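You operate a simulated robot arm through the tools that you are given. There is no shell and no other tool. Be economical: measure what you need, move in short steps, check, and stop when the job is done.

Carry out the task below with a simulated two-armed robot. There is one attempt and no reset: what you move stays moved.

Task
Take the tube from the top of the far table and leave it on top of the silver nozzle there. Put one of the boxes from the top of the far table on the tray there. Take the sealed tube from the top of the far table and put it on the deck of the upper pallet. Take the white tube cup from the top of the packing bench and leave it on the outfeed end of the sealer. Take the white cap from the upper shelf over the packing bench and put it on the top of the packing bench. Put the grey roll on the top of the tube bench away on the middle shelf of the blue shelves. Put the yellow strap roll from the top of the tube bench on the top of the tube filler. Take the green pad and put it on the top of the drawer chest. Do these in any order. Set down upright: green pad.
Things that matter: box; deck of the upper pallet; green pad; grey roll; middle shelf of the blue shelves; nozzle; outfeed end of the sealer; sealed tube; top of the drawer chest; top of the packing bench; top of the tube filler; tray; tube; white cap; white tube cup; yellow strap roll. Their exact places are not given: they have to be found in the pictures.

It is judged by the outcome, as a careful person would: the job done as asked, and still so three seconds after it is handed in. It fails if anything else is knocked over, pushed out of place, dropped, spilled or broken. Lids that push on must go on centred and level and be pressed home; caps that screw on are set level and turned clockwise until they are tight.

Robot
Two 7-joint arms with two-finger parallel grippers on one trunk, on a base that drives. Base frame: it is fixed to the floor where the robot stands at the start and does not move with it; the origin is under the middle of the robot, x ahead of it, y to its left, z up; the surface under the hand at the start is at about z = 850. Units: mm, rad, N and s.
The left shoulder is at the start at [54, 174, 1252], the right one opposite. With the tool pointing down near the work surface each hand reaches from about 100 to 680 mm from the robot's upright axis, wherever it stands, measured 20 degrees to its own side. Places, roughly: box [500, -250, 750]; deck of the upper pallet [-600, -2100, 300]; green pad (5x4x4 cm) [-11000, -5600, 900]; grey roll (8x8x16 cm) [-11000, -5300, 900]; middle shelf of the blue shelves [-15400, -6800, 1000]; nozzle (5x5x10 cm) [400, -100, 900]; outfeed end of the sealer [-13400, -3700, 800]; sealed tube [500, -500, 1000]; top of the drawer chest (76x16 cm) [-8940, -3840, 860]; top of the packing bench [-13500, -5800, 800]; top of the tube filler (17x18 cm) [-11500, -4640, 860]; tray (25x13x6 cm) [600, -200, 900]; tube [500, 250, 1000]; white cap [-13250, -5500, 1750]; white tube cup [-13250, -6000, 750]; yellow strap roll (8x8x4 cm) [-11000, -5500, 900]. Payload 3.6 kg a hand.
The TCP of each hand is the grasp point between the finger pads, 30 mm short of the fingertips. In the tool frame z runs along the fingers and y along their closing line. The gripper opens to 110 mm. The fingers are 20 mm wide and 10 mm thick; the gripper's body (48 by 112 mm) begins 55 mm behind the TCP.
Orientation is told as [roll, pitch, yaw] about the base's x, y, z axes, in that order, counted from this pose: with the fingers straight down and closing along the base's y, the tool's x points along the base's -x, its y along +y and its z along -z.

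Tools
- The arms move only by the tool move_arm. It takes "left_increments", "right_increments" or both (then of equal length, played together; a hand with none holds still); each is one flat list of numbers, 7 for each row, row after row: the shift along the base's x, y, z in mm, then the turn, a rotation vector about the base's x, y, z in rad, then the finger opening in mm, from 0 to 110. In form: [x, y, z, rx, ry, rz, jaw, x, y, z, rx, ry, rz, jaw, ...]. A call has 1 to 12 rows; each row is the pose to reach, as a shift and turn from the pose commanded when the call began. Each row takes 0.2 s and may step no farther than 50 mm and 0.15 rad from the row before; otherwise, or with a gripper value out of range, the whole call is refused. A pose out of reach is approached as far as the arm can. The call stops where the force on the tool passes 40 N (or 10 N more than at its start, if that is more) or the arm is blocked; 0.2 s more then pass. The fingers move at their own pace (about 153 mm/s each) and stop on an object; they squeeze with about 34 N. The grip force told is the motor's: it shows also when the fingers shut on nothing. Time passes only in rows, and 0.2 s behind the last, so rows that repeat a pose let the fingers close. The reply holds the time, the measured pose of the TCP, the force on the tool along the base axes, the opening and the grip force, in the units named above and with some noise, with the torque about the TCP (base axes, N m) and any sound that the robot's microphone picked up, and new pictures: "show" is both (left out), scene, wrist or none (wrist: the cameras of the hands that moved).
- Cameras (640 x 400 px; columns grow to the right, rows downward): "scene" is now at [125.7, -36.2, 1412.6]; the picture's right is [-0.44, -0.90, 0.00], its down [-0.63, 0.31, -0.71] and it looks along [0.64, -0.32, -0.70] (base axes); focal length 265 px, centre (320, 200). "left" rides on the left gripper at [72, -17, -103] in its tool frame; the picture's right is [0.23, 0.97, 0.00], its down [-0.76, 0.18, -0.62] and it looks along [-0.61, 0.14, 0.78] (tool axes); focal length 222 px, centre (320, 200). "right" rides on the right gripper at [72, 17, -103] in its tool frame; the picture's right is [-0.23, 0.97, 0.00], its down [-0.76, -0.18, -0.62] and it looks along [-0.61, -0.14, 0.78] (tool axes); focal length 222 px, centre (320, 200).
- slide_trunk(by): slides the trunk up (or, below 0, down) by that many mm; the arms and the scene camera ride with it, the base frame stays. It gives what a move gives, with no picture.
- roll_base(legs): drives the robot by 1 to 6 legs, each [ahead, left, turn to the left] in mm, mm and rad, along the robot's own axes; the way and the turn of a leg run together, so that a leg with both is an arc; at most 1500 mm and 3.142 rad a leg. The arms and the cameras ride along, it lands a little off, and it stops where it bumps. It gives what a move gives, and a new picture of the scene camera.
- head_to(pan, tilt): turns the head with the scene camera to pan (to the left, within 1.501 rad either way) and tilt (down, from -0.506 to 1.204), counted from straight ahead of the robot. It gives what a move gives, and a new picture of the scene camera.
- point_at(camera, pixels): for up to 12 pixels [column, row] of the newest picture of that camera ("zoom" is the newest enlarged one), the place [x, y, z] in the base frame of the surface seen there, good to about 2 mm. No time passes.
- zoom(camera, box): a new picture of the part [left, top, right, bottom] of that camera's present view, enlarged. No time passes.
- finish_job(): hands the job in; it is judged then, once.

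Work in short steps. Measure before you move; look again where a grasp or a placing could have gone wrong, and mend it. You have 322 turns and 360 pictures in all, those below and enlarged ones among them. Open the grippers and draw the arms clear of the work before you hand the job in, unless the task says otherwise.

The tools are called after "Request:" as a command line: name --argument value ..., lists and objects as JSON in quotes. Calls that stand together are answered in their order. move_arm: Moves the arms, as the interface text tells. Its arguments: {"type":"object","properties":{"left_increments":{"type":"array"},"right_increments":{"type":"array"},"show":{"type":"string","enum":["both","scene","wrist","none"]}},"required":[]} The other tools are called the same way: slide_trunk (by) slides the trunk up or down; roll_base (legs) drives the base; head_to (pan, tilt) turns the head that bears the scene camera; point_at (camera, pixels) gives the place of the surface under pixels of a picture; zoom (camera, box) takes an enlarged picture of a part of a camera's view; finish_job () hands the job in.

At the start:

```text
clock: 0.0
left_position: [411.6, 15.0, 1235.7]
left_orientation: [0.0, 0.0, -0.001]
left_force: [-0.5, -0.2, -0.6]
left_torque: [0.0, -0.01, 0.02]
left_width: 110.2
left_grasp_force: 0.1
right_position: [306.0, -274.7, 1212.4]
right_orientation: [0.001, -0.001, -0.001]
right_force: [0.3, 0.4, -0.1]
right_torque: [-0.01, 0.03, -0.02]
right_width: 109.9
right_grasp_force: 0.0
trunk travel left (down, up): [-367.0, 396.0]
robot x, y, heading: [2.2, 0.1, 0.002]
head pan, tilt: [-0.461, 0.778]
```

scene: 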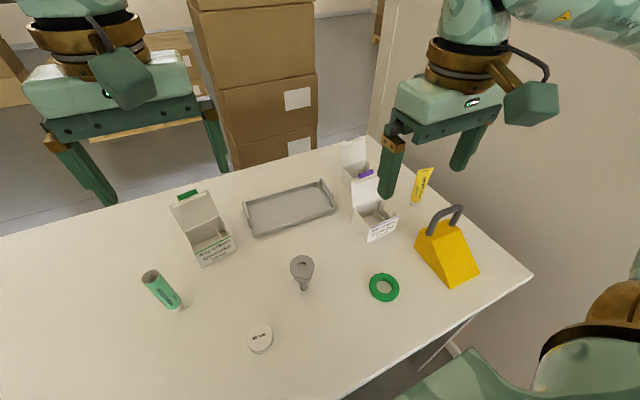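
right: 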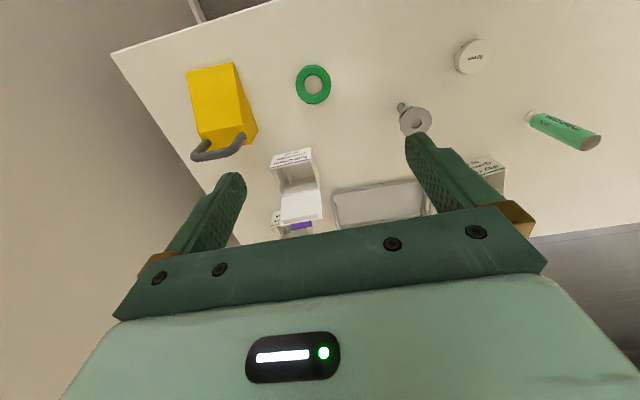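
left: 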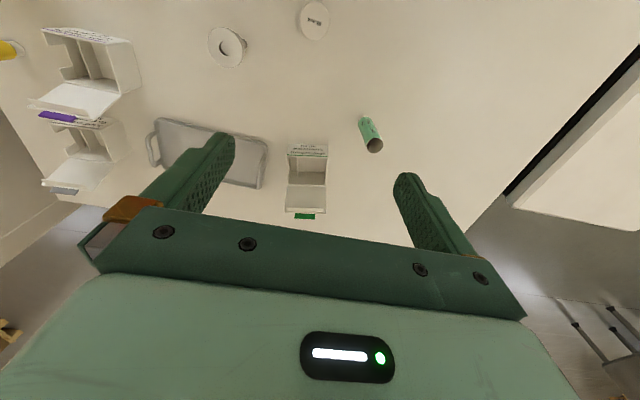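

The scene shows a green tube at (160,290), a nozzle (302,270), tray (290,207), boxes and a yellow tube (422,185). I zoom in for details and measure.

Request:
zoom --camera "scene" --box '[120, 170, 340, 370]'

Request:
zoom --camera "scene" --box '[320, 120, 540, 320]'

Request:
point_at --camera "scene" --pixels '[[152, 276], [162, 290], [178, 305], [303, 265], [303, 284], [260, 338], [290, 207], [384, 288], [421, 185], [415, 203], [376, 222], [210, 245]]'

```text
2.00 times, centred on (230, 270) of scene
```

zoom: 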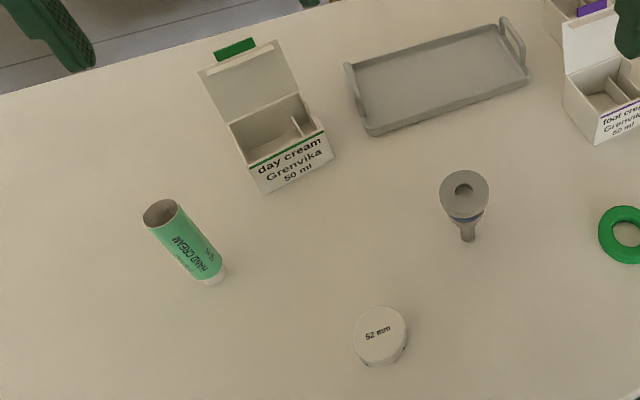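

```text
2.00 times, centred on (430, 220) of scene
```

zoom: 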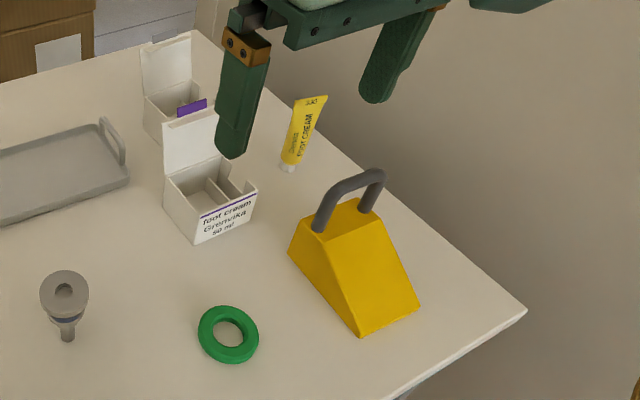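

```text
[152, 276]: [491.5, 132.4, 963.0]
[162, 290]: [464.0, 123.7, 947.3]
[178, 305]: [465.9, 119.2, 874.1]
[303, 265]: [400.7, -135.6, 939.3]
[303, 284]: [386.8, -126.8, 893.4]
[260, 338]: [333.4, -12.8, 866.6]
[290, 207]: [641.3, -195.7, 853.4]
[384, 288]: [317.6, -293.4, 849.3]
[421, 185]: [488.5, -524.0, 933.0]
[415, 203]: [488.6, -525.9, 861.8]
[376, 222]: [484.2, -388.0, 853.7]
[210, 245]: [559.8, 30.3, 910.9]
```

I take tighter zooms of nozzle and tube top to understand how the tube is to sit.

Request:
zoom --camera "scene" --box '[278, 245, 328, 295]'

Request:
point_at --camera "zoom" --pixels '[[320, 60], [200, 200], [320, 160], [320, 290]]'

Request:
zoom --camera "scene" --box '[135, 262, 190, 317]'

```text
8.00 times, centred on (303, 270) of scene
```

zoom: 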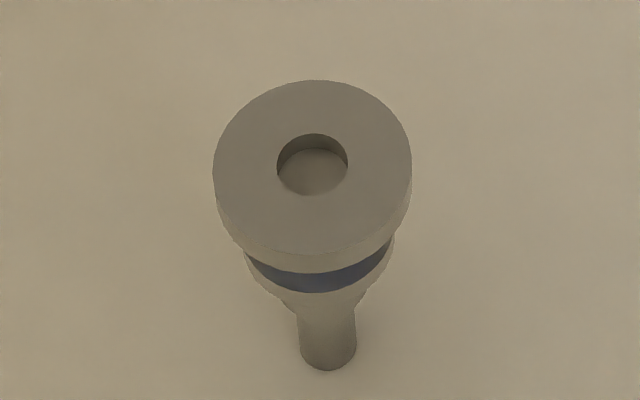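

```text
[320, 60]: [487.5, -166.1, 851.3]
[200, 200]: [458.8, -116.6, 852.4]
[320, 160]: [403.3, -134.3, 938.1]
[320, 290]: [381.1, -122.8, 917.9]
```

```text
7.27 times, centred on (162, 290) of scene
```

zoom: 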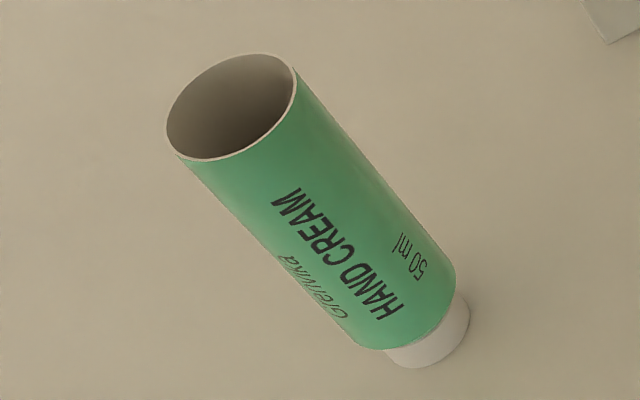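

The nozzle top is a flat Ø50 disc with a hole; the tube stands on its cap, open end up. I measure rim points for both.

Request:
point_at --camera "zoom" --pixels '[[172, 148], [295, 88], [212, 159], [278, 60], [296, 105], [300, 250], [370, 210], [340, 180], [420, 350], [455, 300]]'

Request:
zoom --camera "scene" --box '[278, 245, 328, 295]'

Request:
point_at --camera "zoom" --pixels '[[220, 160], [404, 160], [312, 86], [312, 248], [280, 165], [345, 165], [312, 137], [312, 192], [328, 365]]'

```text
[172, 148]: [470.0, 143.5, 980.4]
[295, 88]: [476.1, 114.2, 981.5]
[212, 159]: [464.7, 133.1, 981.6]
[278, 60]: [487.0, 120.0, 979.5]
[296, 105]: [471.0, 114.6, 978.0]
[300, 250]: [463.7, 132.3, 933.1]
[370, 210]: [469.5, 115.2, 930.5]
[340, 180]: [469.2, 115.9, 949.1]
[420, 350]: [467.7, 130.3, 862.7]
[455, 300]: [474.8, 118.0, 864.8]
```

```text
8.00 times, centred on (303, 270) of scene
```

zoom: 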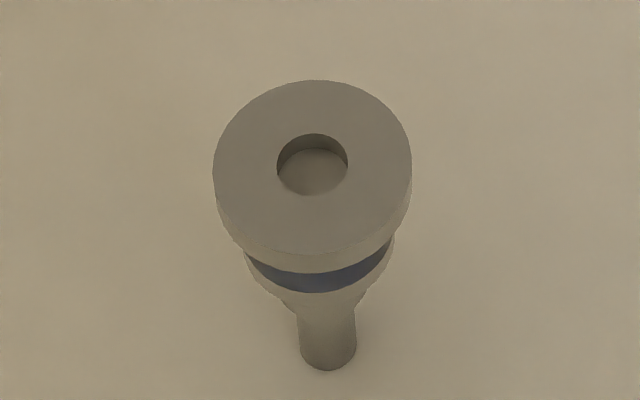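

```text
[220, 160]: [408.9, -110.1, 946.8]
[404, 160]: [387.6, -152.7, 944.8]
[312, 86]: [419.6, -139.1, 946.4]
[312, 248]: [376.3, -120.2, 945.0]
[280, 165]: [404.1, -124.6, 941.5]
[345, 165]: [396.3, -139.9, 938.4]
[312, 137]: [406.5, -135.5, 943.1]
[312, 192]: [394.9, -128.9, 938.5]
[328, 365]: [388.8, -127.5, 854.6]
```

Nozzle top centre ≈(398,-131,946); tube centre ≈(479,130), rim 981. Now I measure the day cream box and the tray.

Request:
zoom --camera "scene" --box '[160, 180, 250, 270]'

Request:
zoom --camera "scene" --box '[235, 160, 345, 250]'

Request:
zoom --camera "scene" --box '[390, 155, 450, 215]'

Request:
zoom --camera "scene" --box '[330, 130, 420, 250]'

```text
4.44 times, centred on (205, 225) of scene
```

zoom: 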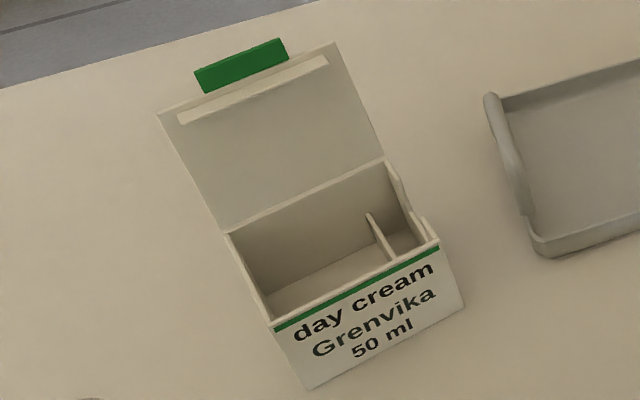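

```text
4.44 times, centred on (290, 205) of scene
```

zoom: 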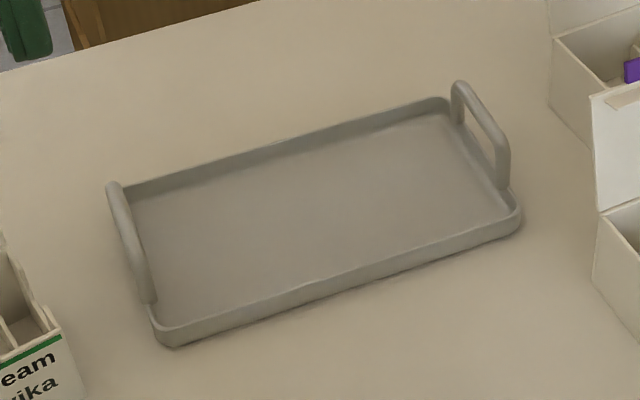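

```text
6.67 times, centred on (420, 185) of scene
```

zoom: 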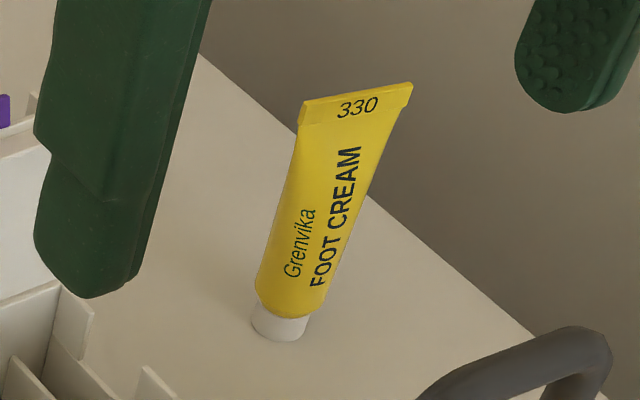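

```text
3.33 times, centred on (375, 190) of scene
```

zoom: 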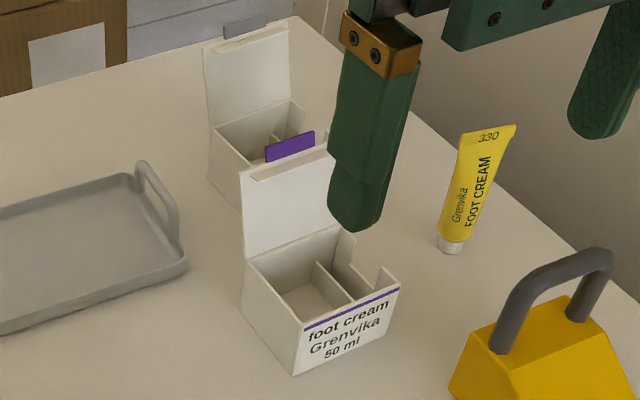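

I convert zoom pixels to scene pixels and measure box corners and tray inside corners.

Request:
point_at --camera "scene" --pixels '[[194.8, 254.5], [231.2, 235.5], [185, 233.2], [219.5, 217], [202.6, 266], [236.2, 248.8], [170, 206], [207.5, 191]]'

Request:
point_at --camera "scene" --pixels '[[258, 231], [331, 206], [316, 187], [249, 205], [243, 203], [257, 228], [323, 181], [333, 202], [290, 228], [281, 190]]'

Request:
point_at --camera "scene" --pixels '[[417.5, 170.5], [433, 167.5], [425, 169], [414, 182], [425, 180], [421, 190], [413, 204], [418, 203]]'

```text
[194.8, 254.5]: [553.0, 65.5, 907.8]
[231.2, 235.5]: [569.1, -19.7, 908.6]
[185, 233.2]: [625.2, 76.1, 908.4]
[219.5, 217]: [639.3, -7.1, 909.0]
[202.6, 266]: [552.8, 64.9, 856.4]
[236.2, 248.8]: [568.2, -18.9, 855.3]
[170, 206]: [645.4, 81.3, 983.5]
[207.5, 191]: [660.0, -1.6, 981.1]
```

```text
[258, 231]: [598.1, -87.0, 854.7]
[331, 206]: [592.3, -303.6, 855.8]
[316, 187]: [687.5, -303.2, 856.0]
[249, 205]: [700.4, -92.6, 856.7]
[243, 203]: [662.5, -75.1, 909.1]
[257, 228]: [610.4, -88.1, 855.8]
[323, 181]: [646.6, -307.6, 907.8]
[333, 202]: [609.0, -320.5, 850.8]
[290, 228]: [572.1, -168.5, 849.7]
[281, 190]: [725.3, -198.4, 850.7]
```

```text
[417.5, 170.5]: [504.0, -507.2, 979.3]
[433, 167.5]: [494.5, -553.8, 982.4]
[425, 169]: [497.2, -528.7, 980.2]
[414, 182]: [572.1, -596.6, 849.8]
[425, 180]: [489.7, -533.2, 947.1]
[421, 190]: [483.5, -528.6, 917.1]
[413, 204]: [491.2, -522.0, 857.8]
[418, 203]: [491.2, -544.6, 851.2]
```

Tray inside ≈ x 595–695, y −90…−303, floor 855; day cream box centre ≈(597,29), yaw ≈0.185. First I bring the left hand above the green tube and move the right hand aside.

Request:
move_arm --left_increments '[14, 24, -37, 0, 0, 0, 110, 28, 48, -74, 0, 0, 0, 110, 42, 72, -110, 0, 0, 0, 110, 56, 96, -147, 0, 0, 0, 110, 67.4, 115, -180, 0, 0, 0, 110]' --right_increments '[0, -40, 0, 0, 0, 0, 110, 0, -80, 0, 0, 0, 0, 110, 0, -120, 0, 0, 0, 0, 110, 0, -150, 0, 0, 0, 0, 110, 0, -150, 0, 0, 0, 0, 110]'

```text
clock: 1.2
left_position: [478.7, 133.2, 1056.6]
left_orientation: [0.0, 0.0, 0.002]
left_force: [-0.2, 0.4, 0.1]
left_torque: [-0.02, 0.0, 0.01]
left_width: 110.0
left_grasp_force: 0.0
right_position: [318.9, -418.9, 1202.4]
right_orientation: [-0.003, 0.001, -0.003]
right_force: [0.1, -0.3, -0.5]
right_torque: [-0.01, 0.0, 0.0]
right_width: 109.9
right_grasp_force: 0.0
right hand out of reach, approached as far as the arm can: row 3, 4, 5
trunk travel left (down, up): [-367.0, 396.0]
robot x, y, heading: [-0.1, 1.4, -0.003]
head pan, tilt: [-0.461, 0.778]
```

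scene: 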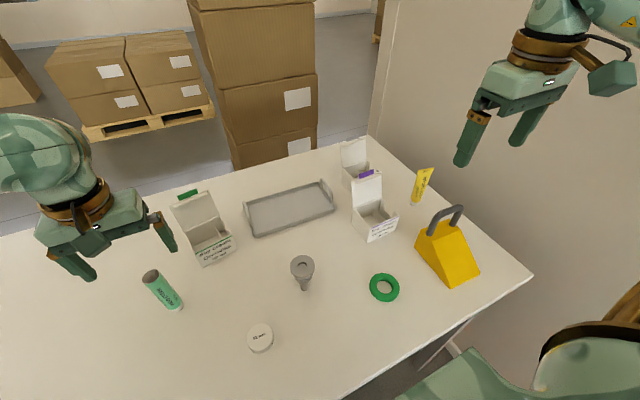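
right: 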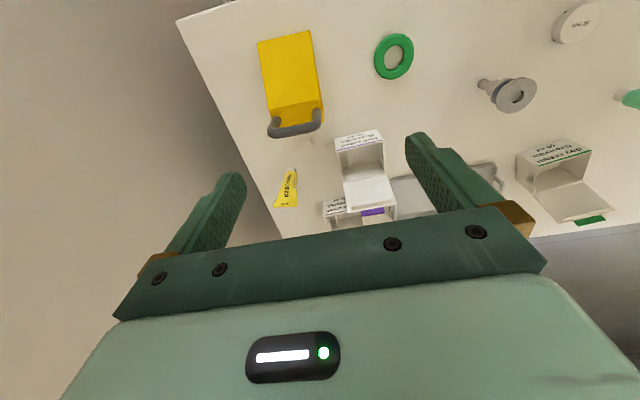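
left: 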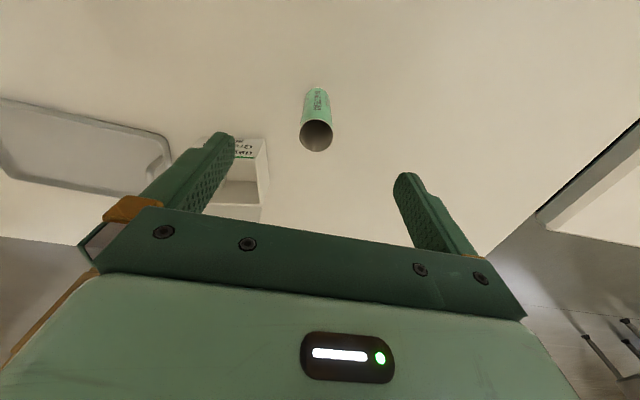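

The left hand is above the tube. I check its rim centre in the left camera.

Request:
point_at --camera "left" --pixels '[[301, 135], [332, 135], [316, 121], [316, 151], [316, 110]]'

```text
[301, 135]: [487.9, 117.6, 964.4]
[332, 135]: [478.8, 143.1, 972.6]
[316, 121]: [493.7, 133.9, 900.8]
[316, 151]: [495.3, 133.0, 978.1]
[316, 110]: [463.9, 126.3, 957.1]
```

Tube centre ≈(480,131). Descend to z≈938 and close.

Request:
move_arm --left_increments '[1, -2, -45, 0, 0, 0, 110, 1, -2, -85, 0, 0, 0, 110, 1, -2, -119, 0, 0, 0, 110, 1, -2, -119, 0, 0, 0, 30, 1, -2, -119, 0, 0, 0, 30, 1, -2, -119, 0, 0, 0, 30]' --show "wrist"

```text
clock: 2.6
left_position: [480.5, 128.0, 938.3]
left_orientation: [0.0, -0.001, 0.0]
left_force: [0.4, -0.5, 0.2]
left_torque: [0.02, -0.01, -0.01]
left_width: 29.7
left_grasp_force: 0.0
right_position: [318.4, -420.5, 1202.6]
right_orientation: [0.002, 0.001, -0.001]
right_force: [0.2, -0.8, 1.1]
right_torque: [-0.02, 0.02, -0.05]
right_width: 109.9
right_grasp_force: 0.1
trunk travel left (down, up): [-367.0, 396.0]
robot x, y, heading: [1.1, -1.5, 0.002]
head pan, tilt: [-0.461, 0.778]
```

left: 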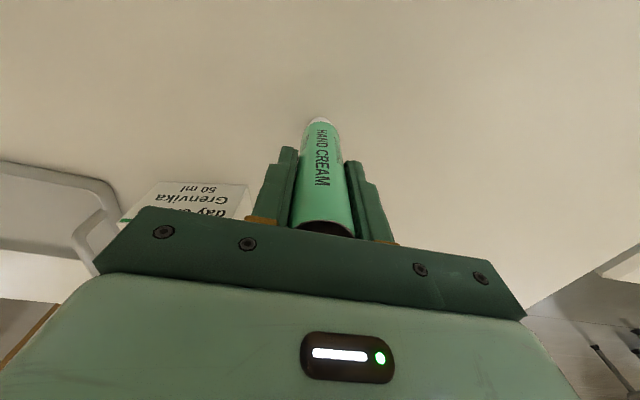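

The jaw reached 30 mm with no force, so I close fully.

Request:
move_arm --left_increments '[0, 0, 0, 0, 0, 0, 0, 0, 0, 0, 0, 0, 0, 0]' --show "wrist"

```text
clock: 3.2
left_position: [480.3, 127.3, 937.9]
left_orientation: [-0.001, 0.0, 0.0]
left_force: [-0.4, -0.4, -0.3]
left_torque: [0.03, 0.0, -0.01]
left_width: 28.2
left_grasp_force: 33.9
right_position: [319.3, -419.6, 1202.4]
right_orientation: [0.0, -0.001, -0.001]
right_force: [0.9, 0.1, 0.0]
right_torque: [-0.02, -0.02, 0.0]
right_width: 110.2
right_grasp_force: 0.1
trunk travel left (down, up): [-367.0, 396.0]
robot x, y, heading: [4.4, 2.6, -0.0]
head pan, tilt: [-0.461, 0.778]
```

left: 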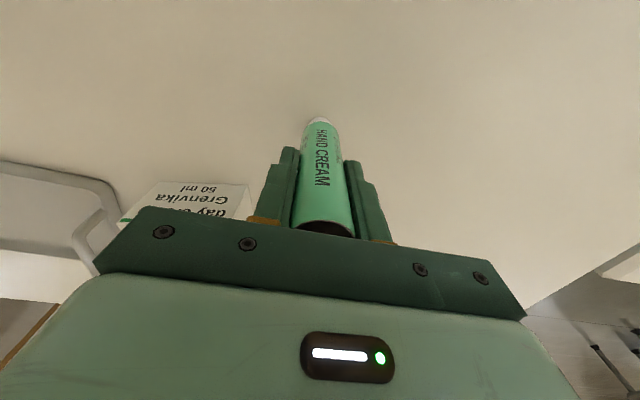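

Gripped (28 mm). Lift 130 and carry above the nozzle.

Request:
move_arm --left_increments '[0, 0, 45, 0, 0, 0, 0, 0, 0, 90, 0, 0, 0, 0, 0, 0, 130, 0, 0, 0, 0, -13, -43, 130, 0, 0, 0, 0, -27, -86, 130, 0, 0, 0, 0, -40, -129, 130, 0, 0, 0, 0, -54, -172, 130, 0, 0, 0, 0, -67, -215, 130, 0, 0, 0, 0, -81, -258.5, 130, 0, 0, 0, 0, -81, -258.5, 130, 0, 0, 0, 0]'

```text
clock: 5.4
left_position: [401.0, -132.3, 1066.9]
left_orientation: [-0.001, 0.0, -0.001]
left_force: [-0.4, 0.0, 0.6]
left_torque: [0.0, 0.0, 0.03]
left_width: 28.4
left_grasp_force: 33.9
right_position: [318.6, -420.2, 1202.5]
right_orientation: [-0.001, -0.001, -0.002]
right_force: [0.2, 0.3, 0.5]
right_torque: [0.0, 0.0, 0.0]
right_width: 110.1
right_grasp_force: 0.1
trunk travel left (down, up): [-367.0, 396.0]
robot x, y, heading: [3.3, -0.1, -0.0]
head pan, tilt: [-0.461, 0.778]
```

scene: 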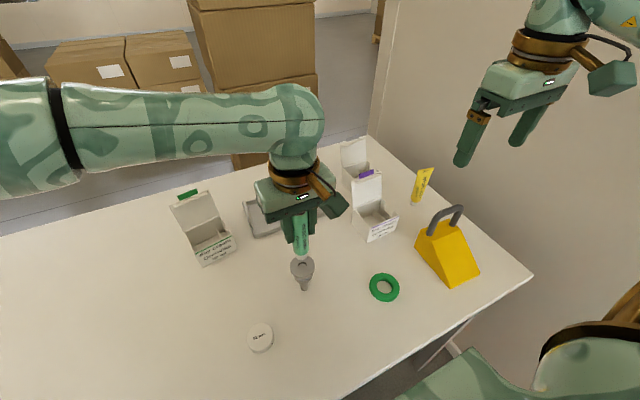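
left: 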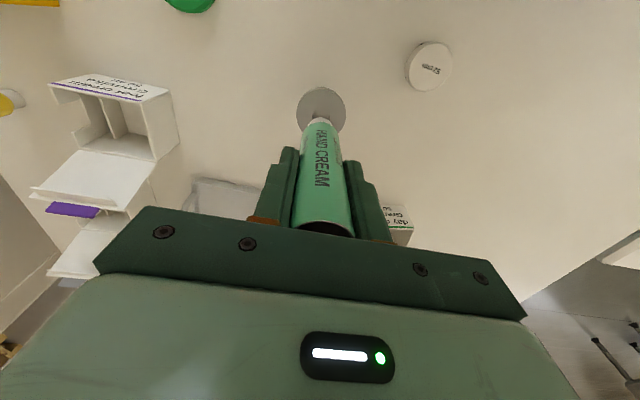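

Let me zoom into the tube bottom over the nozzle and measure offset.

Request:
zoom --camera "scene" --box '[275, 220, 335, 300]'

Request:
point_at --camera "zoom" --pixels '[[290, 150], [320, 150], [350, 150], [300, 180], [320, 180], [340, 180], [265, 225], [375, 225], [320, 260]]'

Request:
zoom --camera "left" --box '[280, 75, 370, 165]'

Request:
point_at --camera "left" --pixels '[[321, 122], [308, 122], [334, 124], [321, 135], [321, 160]]'

```text
5.00 times, centred on (305, 260) of scene
```

zoom: 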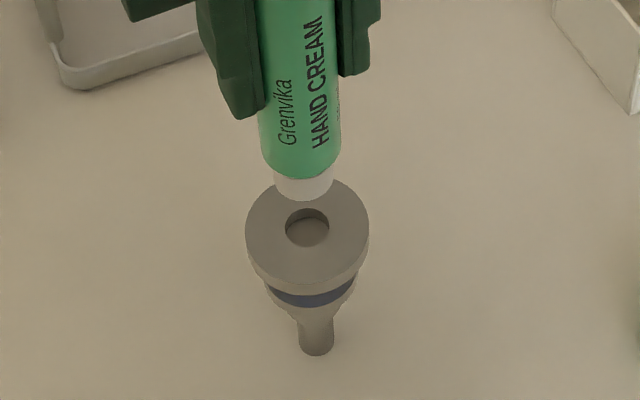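

```text
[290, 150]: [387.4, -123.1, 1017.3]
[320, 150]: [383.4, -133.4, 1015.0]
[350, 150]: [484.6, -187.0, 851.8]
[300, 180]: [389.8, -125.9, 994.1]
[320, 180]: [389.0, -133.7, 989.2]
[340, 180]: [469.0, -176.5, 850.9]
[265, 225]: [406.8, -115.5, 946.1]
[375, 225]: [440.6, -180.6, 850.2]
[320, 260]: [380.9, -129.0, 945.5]
```

```text
4.44 times, centred on (325, 120) of left
```

zoom: 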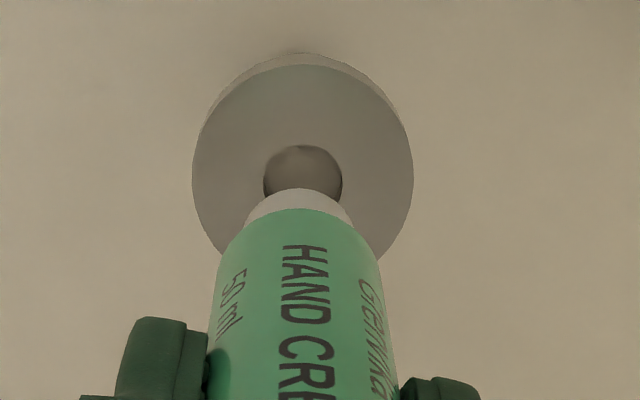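

```text
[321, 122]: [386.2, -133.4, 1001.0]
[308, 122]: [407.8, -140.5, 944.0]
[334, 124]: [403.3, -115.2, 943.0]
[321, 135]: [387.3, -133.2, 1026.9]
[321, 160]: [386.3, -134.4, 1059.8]
```

Offset small: shift (-2.5,+1) and lower to near contact.

Request:
move_arm --left_increments '[-2.5, 1, 0, 0, 0, 0, 0, -2.5, 1, -20, 0, 0, 0, 0, -2.5, 1, -28, 0, 0, 0, 0, -2.5, 1, -31, 0, 0, 0, 0, -2.5, 1, -31, 0, 0, 0, 0]' --show "wrist"

Request:
zoom --camera "scene" --box '[275, 220, 335, 300]'

```text
clock: 6.6
left_position: [396.2, -128.7, 1035.9]
left_orientation: [-0.001, -0.001, 0.001]
left_force: [0.2, 0.2, -0.5]
left_torque: [0.04, 0.01, -0.01]
left_width: 28.6
left_grasp_force: 33.9
right_position: [316.7, -419.5, 1201.5]
right_orientation: [0.001, 0.0, -0.001]
right_force: [0.8, -0.7, 0.2]
right_torque: [-0.03, 0.0, 0.01]
right_width: 109.9
right_grasp_force: 0.1
trunk travel left (down, up): [-367.0, 396.0]
robot x, y, heading: [2.0, 1.8, 0.005]
head pan, tilt: [-0.461, 0.778]
```

left: 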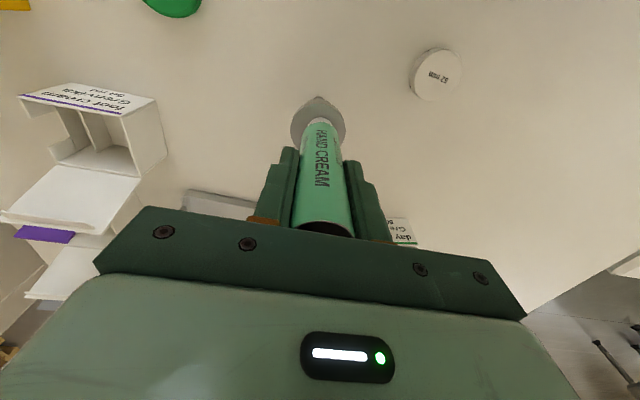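

```text
5.00 times, centred on (305, 260) of scene
```

zoom: 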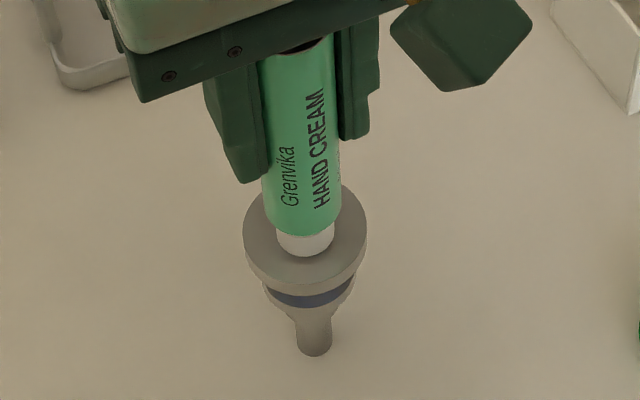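

I measure the tube front and disc edges to verify centring.

Request:
point_at --camera "zoom" --pixels '[[303, 252], [290, 245], [320, 245], [303, 215], [303, 282], [247, 230], [362, 230], [303, 262]]'

Request:
zoom --camera "left" --box '[280, 75, 370, 165]'

Request:
point_at --camera "left" --pixels '[[321, 121], [321, 112], [321, 100], [294, 120], [342, 120], [321, 140], [309, 128], [333, 130]]'

```text
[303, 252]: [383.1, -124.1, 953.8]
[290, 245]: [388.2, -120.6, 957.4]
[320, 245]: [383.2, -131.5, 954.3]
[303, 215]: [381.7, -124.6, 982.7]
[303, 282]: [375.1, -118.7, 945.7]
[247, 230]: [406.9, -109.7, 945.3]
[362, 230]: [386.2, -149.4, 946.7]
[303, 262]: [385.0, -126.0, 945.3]
```

```text
4.44 times, centred on (325, 120) of left
```

zoom: 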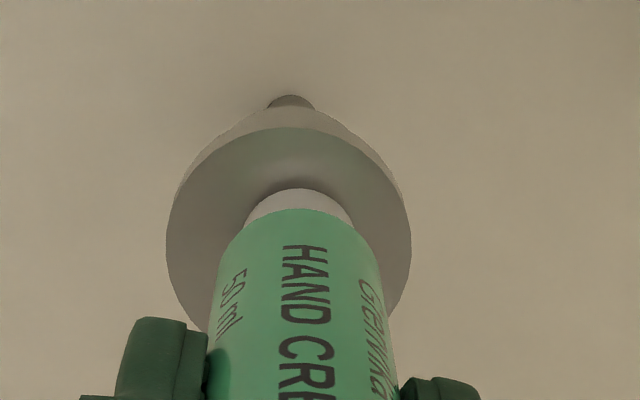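

```text
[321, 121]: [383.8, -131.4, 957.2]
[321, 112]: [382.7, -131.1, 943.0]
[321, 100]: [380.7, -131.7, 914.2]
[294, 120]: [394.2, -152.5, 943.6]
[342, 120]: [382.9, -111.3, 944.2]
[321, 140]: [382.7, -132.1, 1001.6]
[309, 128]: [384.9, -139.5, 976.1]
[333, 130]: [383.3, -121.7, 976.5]
```

Centred within ~2 mm; nudge (+1.5,−2), lower gently by ~5 mm.

Request:
move_arm --left_increments '[1.5, -2, 0, 0, 0, 0, 0, 1.5, -2, -2, 0, 0, 0, 0, 1.5, -2, -3.5, 0, 0, 0, 0, 1.5, -2, -3.5, 0, 0, 0, 0]' --show "none"

Request:
zoom --camera "scene" --box '[275, 220, 335, 300]'

```text
clock: 7.6
left_position: [397.8, -131.8, 1033.3]
left_orientation: [-0.001, 0.001, 0.0]
left_force: [0.3, 0.1, 0.2]
left_torque: [-0.03, -0.02, -0.02]
left_width: 28.5
left_grasp_force: 33.9
right_position: [318.3, -420.7, 1203.6]
right_orientation: [-0.001, 0.001, -0.002]
right_force: [0.8, -0.3, 0.2]
right_torque: [-0.03, -0.01, 0.0]
right_width: 110.0
right_grasp_force: 0.2
trunk travel left (down, up): [-367.0, 396.0]
robot x, y, heading: [-4.4, 1.4, 0.0]
head pan, tilt: [-0.461, 0.778]
```

```text
5.00 times, centred on (305, 260) of scene
```

zoom: 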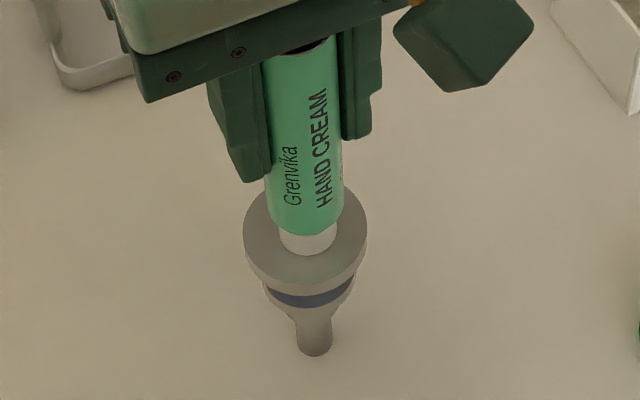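

No contact force yet; lower in 1 mm steps.

Request:
move_arm --left_increments '[0, 0, -1, 0, 0, 0, 0, 0, 0, -2, 0, 0, 0, 0, 0, 0, -2, 0, 0, 0, 0]' --show "none"

Request:
move_arm --left_increments '[0, 0, -1, 0, 0, 0, 0, 0, 0, -2, 0, 0, 0, 0, 0, 0, -2, 0, 0, 0, 0]' --show "none"

Request:
zoom --camera "scene" --box '[275, 220, 335, 300]'

```text
clock: 8.4
left_position: [397.0, -131.9, 1031.4]
left_orientation: [-0.001, -0.001, 0.0]
left_force: [0.5, -0.5, 20.5]
left_torque: [0.01, 0.0, 0.03]
left_width: 28.3
left_grasp_force: 34.5
right_position: [316.6, -419.6, 1202.7]
right_orientation: [-0.001, 0.0, -0.002]
right_force: [-0.3, 0.2, -0.1]
right_torque: [-0.01, 0.02, -0.01]
right_width: 110.0
right_grasp_force: 0.0
trunk travel left (down, up): [-367.0, 396.0]
robot x, y, heading: [-4.8, -5.9, -0.002]
head pan, tilt: [-0.461, 0.778]
```

```text
clock: 9.2
left_position: [396.3, -132.3, 1031.0]
left_orientation: [0.0, -0.003, 0.001]
left_force: [1.1, -0.7, 37.2]
left_torque: [-0.04, -0.13, 0.02]
left_width: 28.7
left_grasp_force: 34.3
right_position: [317.1, -419.5, 1203.8]
right_orientation: [-0.003, -0.004, -0.002]
right_force: [0.2, -0.4, 0.4]
right_torque: [-0.03, -0.02, 0.03]
right_width: 109.9
right_grasp_force: 0.0
trunk travel left (down, up): [-367.0, 396.0]
robot x, y, heading: [-2.2, -0.2, 0.0]
head pan, tilt: [-0.461, 0.778]
```

```text
5.00 times, centred on (305, 260) of scene
```

zoom: 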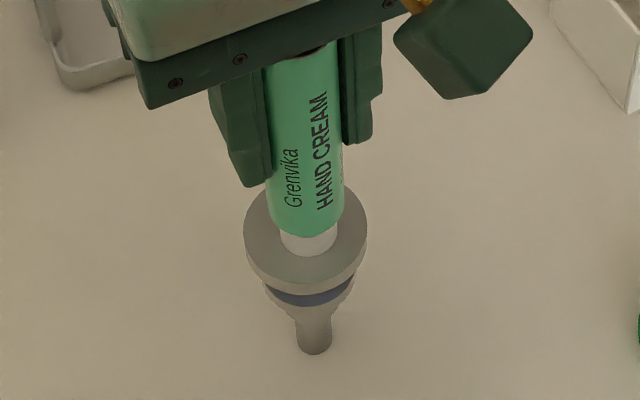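

Contact made (37 N). Relax by 2 mm, open slowly, and lift straight up.

Request:
move_arm --left_increments '[0, 0, 2, 0, 0, 0, 0, 0, 0, 2.5, 0, 0, 0, 0, 0, 0, 2.5, 0, 0, 0, 40, 0, 0, 2.5, 0, 0, 0, 70, 0, 0, 2.5, 0, 0, 0, 90, 0, 0, 2.5, 0, 0, 0, 90]' --show "scene"

Request:
zoom --camera "scene" --box '[275, 220, 335, 300]'

```text
clock: 10.6
left_position: [397.2, -132.0, 1031.0]
left_orientation: [-0.001, 0.001, 0.001]
left_force: [0.6, 0.1, 1.0]
left_torque: [0.0, 0.0, 0.0]
left_width: 89.9
left_grasp_force: 0.0
right_position: [317.8, -419.9, 1201.9]
right_orientation: [-0.001, 0.0, -0.001]
right_force: [0.3, 0.3, 0.4]
right_torque: [0.02, -0.01, -0.02]
right_width: 110.2
right_grasp_force: 0.1
trunk travel left (down, up): [-367.0, 396.0]
robot x, y, heading: [-2.2, -2.4, 0.003]
head pan, tilt: [-0.461, 0.778]
```

scene: 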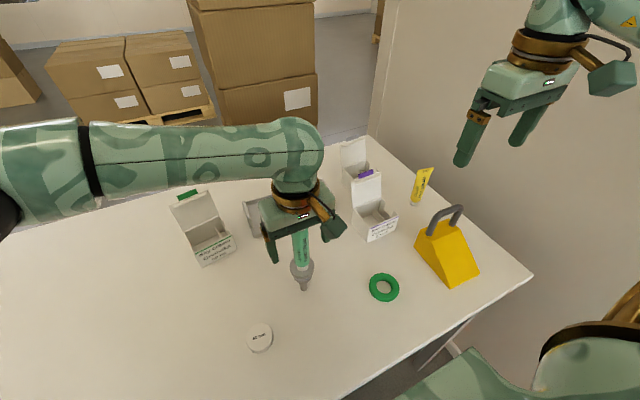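

```text
5.00 times, centred on (305, 260) of scene
```

zoom: 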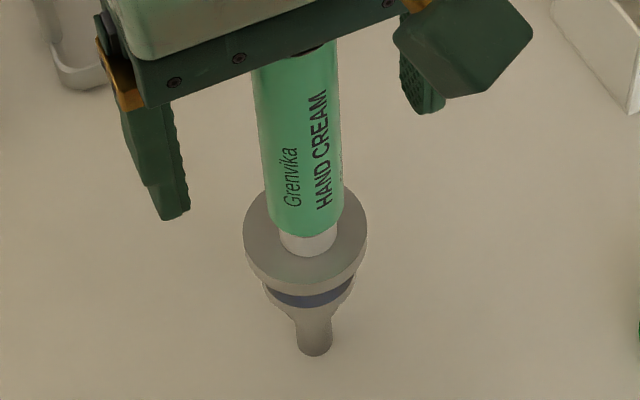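

Tube stands. Lift away and withdraw to the left.

Request:
move_arm --left_increments '[0, 0, 25, 0, 0, 0, 90, 0, 0, 70, 0, 0, 0, 90, 0, 0, 115, 0, 0, 0, 90, 0, 0, 160, 0, 0, 0, 90, 0, 0, 200, 0, 0, 0, 90, -20, 45, 200, 0, 0, 0, 90, -40, 90, 200, 0, 0, 0, 90, -60, 135, 200, 0, 0, 0, 90, -80, 180, 200, 0, 0, 0, 90, -80, 228, 200, 0, 0, 0, 90, -80, 276, 200, 0, 0, 0, 90, -80, 320, 200, 0, 0, 0, 90]' --show "scene"

Request:
slide_trunk --by -80

```text
clock: 13.2
left_position: [319.5, 191.4, 1230.1]
left_orientation: [-0.001, 0.0, -0.002]
left_force: [0.4, 0.6, -0.3]
left_torque: [-0.03, 0.0, 0.01]
left_width: 89.9
left_grasp_force: 0.1
right_position: [317.5, -419.3, 1202.2]
right_orientation: [-0.004, 0.002, -0.003]
right_force: [0.2, -0.6, 0.0]
right_torque: [0.0, 0.0, 0.02]
right_width: 110.1
right_grasp_force: 0.1
trunk travel left (down, up): [-367.0, 396.0]
robot x, y, heading: [-1.5, 1.6, 0.001]
head pan, tilt: [-0.461, 0.778]
```

scene: 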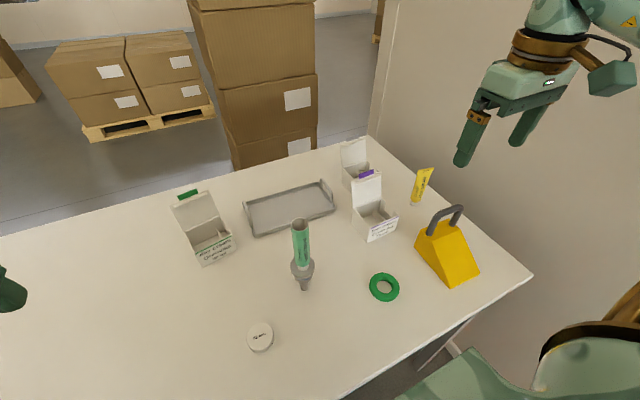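

```text
clock: 14.4
left_position: [317.7, 188.1, 1152.6]
left_orientation: [0.0, -0.002, 0.0]
left_force: [-0.1, 0.0, -0.1]
left_torque: [0.01, -0.01, -0.02]
left_width: 90.2
left_grasp_force: 0.0
right_position: [338.1, -419.9, 1106.5]
right_orientation: [-0.001, 0.059, -0.002]
right_force: [-0.8, 1.2, 0.6]
right_torque: [0.01, -0.04, -0.03]
right_width: 109.9
right_grasp_force: 0.1
trunk travel left (down, up): [-287.0, 476.0]
robot x, y, heading: [-1.3, 1.3, 0.004]
head pan, tilt: [-0.461, 0.778]
```

Tube stands safely on the nozzle. I'll use the right hand with the foot cream box; measure that box, wall position and table edges first.

Request:
zoom --camera "scene" --box '[330, 130, 450, 250]'

Request:
point_at --camera "scene" --pixels '[[480, 180], [560, 150], [600, 250], [400, 50], [530, 273], [450, 330], [370, 385], [370, 140]]'

```text
3.33 times, centred on (390, 190) of scene
```

zoom: 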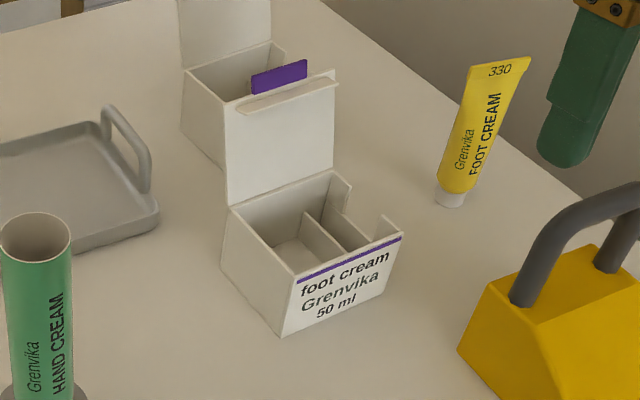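

```text
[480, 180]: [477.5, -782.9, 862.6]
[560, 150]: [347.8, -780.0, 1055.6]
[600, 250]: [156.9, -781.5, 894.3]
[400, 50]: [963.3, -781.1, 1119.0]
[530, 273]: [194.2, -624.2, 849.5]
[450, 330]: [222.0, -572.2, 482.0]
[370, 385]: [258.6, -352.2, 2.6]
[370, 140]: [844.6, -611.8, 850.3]
```

Measure foot cream box corners.

Request:
point_at --camera "zoom" --pixels '[[298, 283], [400, 239], [229, 209], [332, 171], [286, 331], [386, 288], [225, 245], [230, 100], [330, 78], [250, 240], [346, 185]]'

Request:
move_arm --right_increments '[0, 0, 0, 0, 0, 0, 110]' --show "wrist"

```text
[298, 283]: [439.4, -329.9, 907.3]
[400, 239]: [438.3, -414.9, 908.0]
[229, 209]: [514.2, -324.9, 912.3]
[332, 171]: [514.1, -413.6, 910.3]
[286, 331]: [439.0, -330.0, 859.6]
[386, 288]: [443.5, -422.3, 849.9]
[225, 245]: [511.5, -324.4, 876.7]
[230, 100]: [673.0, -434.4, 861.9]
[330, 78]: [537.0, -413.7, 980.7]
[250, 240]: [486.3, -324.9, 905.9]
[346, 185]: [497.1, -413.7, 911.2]
```

```text
clock: 14.8
left_position: [318.0, 188.6, 1151.6]
left_orientation: [-0.001, -0.001, 0.0]
left_force: [-0.6, 1.1, -0.3]
left_torque: [-0.02, -0.01, -0.01]
left_width: 90.0
left_grasp_force: 0.1
right_position: [338.2, -420.9, 1105.8]
right_orientation: [-0.003, 0.058, -0.002]
right_force: [0.2, -0.1, 0.5]
right_torque: [-0.02, -0.02, 0.01]
right_width: 110.1
right_grasp_force: 0.0
trunk travel left (down, up): [-287.0, 476.0]
robot x, y, heading: [-0.5, 0.7, 0.005]
head pan, tilt: [-0.461, 0.778]
```

right: 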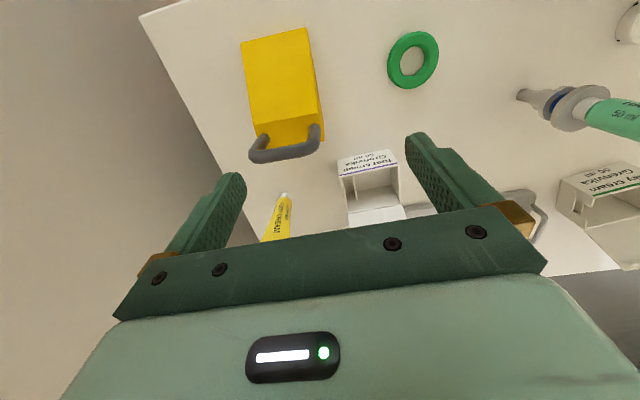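

Foot box: centre (476,−371), 75×88, yaw 0, top 909. Move the right hand above it.

Request:
move_arm --right_increments '[40, 15, 0, 0, -0.02, 0, 110, 80, 30, 0, 0, -0.04, 0, 110, 120, 50, 0, 0, -0.058, 0, 110, 132, 50, -40, 0, -0.058, 0, 110]' --show "both"

```text
clock: 15.8
left_position: [318.9, 187.5, 1150.7]
left_orientation: [0.002, 0.002, 0.001]
left_force: [0.5, -0.8, 0.2]
left_torque: [0.0, 0.0, -0.02]
left_width: 90.0
left_grasp_force: 0.1
right_position: [472.7, -372.6, 1064.4]
right_orientation: [0.001, 0.002, 0.0]
right_force: [0.1, -0.8, -0.2]
right_torque: [0.03, 0.01, 0.01]
right_width: 110.0
right_grasp_force: 0.0
trunk travel left (down, up): [-287.0, 476.0]
robot x, y, heading: [-1.9, -0.6, 0.001]
head pan, tilt: [-0.461, 0.778]
```

scene: 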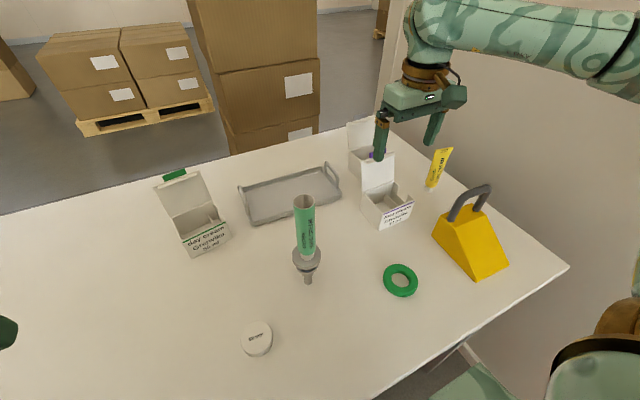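
right: 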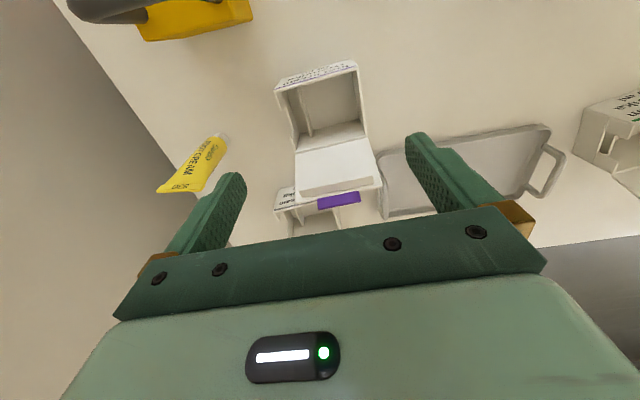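

Aligned: descend to z≈887 around the box, then close.

Request:
move_arm --right_increments '[-4, 1, -45, 0, 0, 0, 110, -4, 1, -90, 0, 0, 0, 110, -4, 1, -130, 0, 0, 0, 110, -4, 1, -160, 0, 0, 0, 110, -4, 1, -177, 0, 0, 0, 110, -4, 1, -177, 0, 0, 0, 110]' --show "both"

```text
clock: 17.2
left_position: [317.9, 187.7, 1150.8]
left_orientation: [0.001, 0.001, -0.002]
left_force: [-0.5, -0.1, -0.8]
left_torque: [-0.01, 0.0, -0.02]
left_width: 89.9
left_grasp_force: 0.1
right_position: [467.5, -369.6, 888.6]
right_orientation: [-0.001, 0.002, -0.002]
right_force: [0.0, 0.7, 0.5]
right_torque: [-0.01, -0.02, 0.01]
right_width: 109.7
right_grasp_force: 0.1
trunk travel left (down, up): [-287.0, 476.0]
robot x, y, heading: [-1.4, 0.5, 0.001]
head pan, tilt: [-0.461, 0.778]
```

scene: 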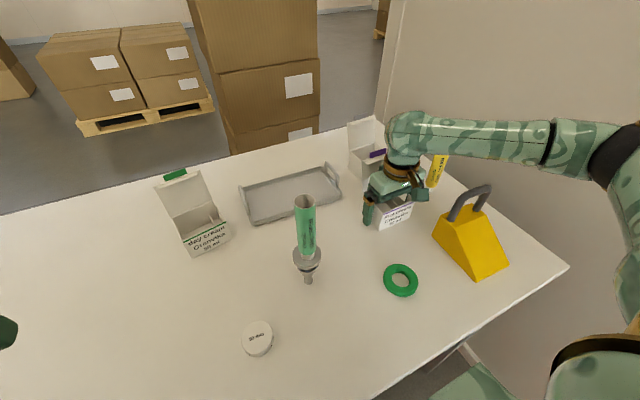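
right: 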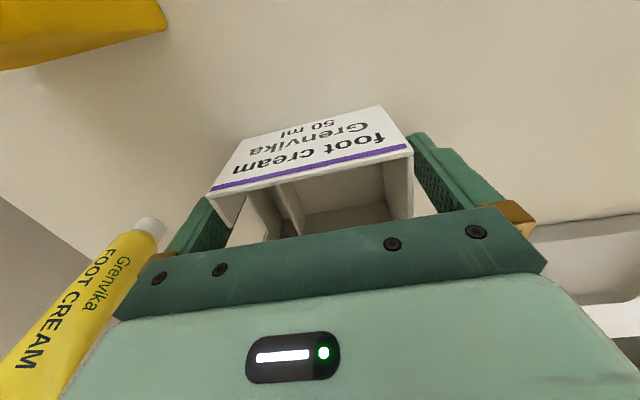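

Fingers straddle the box; close and lift.

Request:
move_arm --right_increments '[0, 0, 0, 0, 0, 0, 75, 0, 0, 0, 0, 0, 0, 60, 0, 0, 0, 0, 0, 0, 60]' --show "wrist"

```text
clock: 18.0
left_position: [319.1, 188.1, 1150.3]
left_orientation: [0.001, 0.0, -0.001]
left_force: [0.4, -0.5, -0.2]
left_torque: [0.02, 0.01, 0.02]
left_width: 90.0
left_grasp_force: 0.0
right_position: [467.9, -370.3, 888.5]
right_orientation: [-0.002, 0.002, -0.002]
right_force: [-0.6, 0.1, -0.2]
right_torque: [0.0, 0.03, 0.01]
right_width: 91.3
right_grasp_force: 33.6
trunk travel left (down, up): [-287.0, 476.0]
robot x, y, heading: [-0.3, -1.7, -0.001]
head pan, tilt: [-0.461, 0.778]
```

right: 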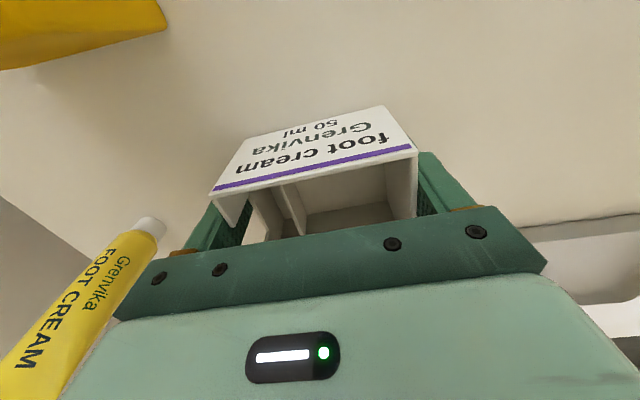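

Gripped at 91 mm. Lift 110 mm and move diagonally over the tray.

Request:
move_arm --right_increments '[0, 0, 40, 0, 0, 0, 60, 0, 0, 80, 0, 0, 0, 60, 0, 0, 110, 0, 0, 0, 60, 30, 30, 110, 0, 0, 0, 60, 60, 60, 110, 0, 0, 0, 60, 90, 90, 110, 0, 0, 0, 60, 120, 120, 110, 0, 0, 0, 60, 148, 148, 110, 0, 0, 0, 60, 168, 174, 110, 0, 0, 0, 60, 168, 174, 110, 0, 0, 0, 60]' --show "both"

```text
clock: 20.2
left_position: [318.9, 188.7, 1152.4]
left_orientation: [0.001, 0.0, 0.0]
left_force: [0.1, 0.7, -0.2]
left_torque: [0.03, 0.01, 0.0]
left_width: 90.3
left_grasp_force: 0.1
right_position: [635.8, -195.5, 998.7]
right_orientation: [0.0, 0.001, -0.002]
right_force: [0.3, -1.0, -0.6]
right_torque: [-0.01, 0.01, -0.04]
right_width: 91.3
right_grasp_force: 33.9
trunk travel left (down, up): [-287.0, 476.0]
robot x, y, heading: [0.1, 2.0, 0.0]
head pan, tilt: [-0.461, 0.778]
```

scene: 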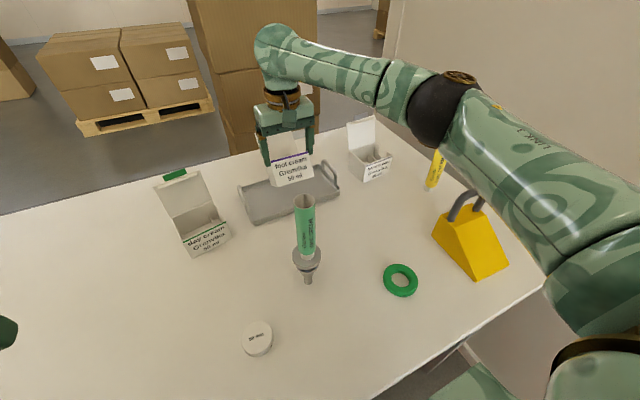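
right: 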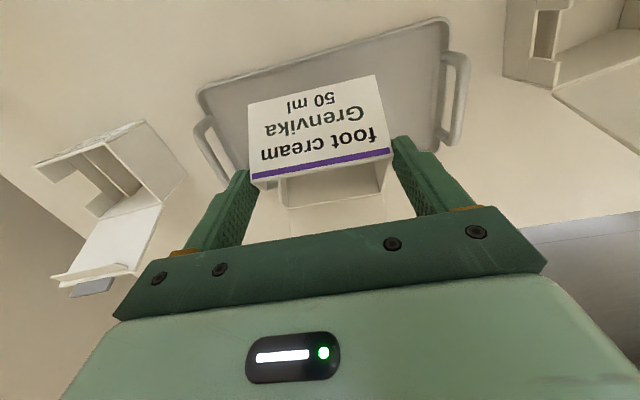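

Box is over the tray. Lower ~102 mm and then feel for contact.

Request:
move_arm --right_increments '[4, 0, -40, 0, 0, 0, 60, 4, 0, -75, 0, 0, 0, 60, 4, 0, -95, 0, 0, 0, 60, 4, 0, -102, 0, 0, 0, 60, 4, 0, -102, 0, 0, 0, 60]' --show "both"

```text
clock: 21.4
left_position: [315.3, 190.0, 1152.1]
left_orientation: [-0.001, 0.0, 0.001]
left_force: [0.1, 0.3, 0.3]
left_torque: [0.01, 0.04, -0.01]
left_width: 90.0
left_grasp_force: 0.0
right_position: [637.1, -195.0, 899.5]
right_orientation: [-0.001, -0.001, 0.001]
right_force: [-5.0, 0.8, 21.9]
right_torque: [-0.02, -0.7, 0.06]
right_width: 91.1
right_grasp_force: 34.0
trunk travel left (down, up): [-287.0, 476.0]
robot x, y, heading: [1.7, -1.1, 0.003]
head pan, tilt: [-0.461, 0.778]
```

scene: 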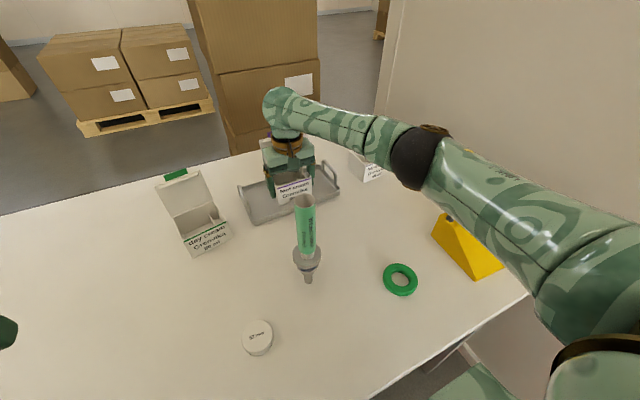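
right: 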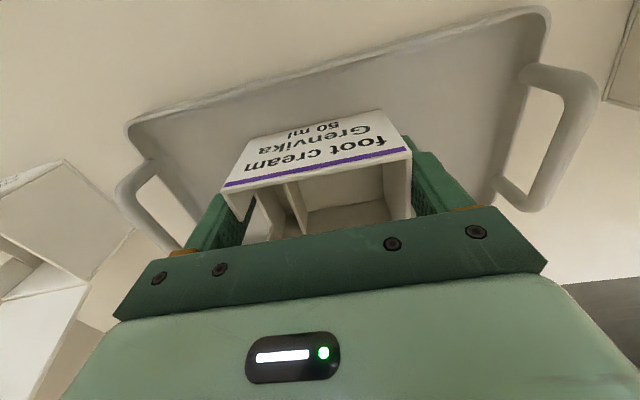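

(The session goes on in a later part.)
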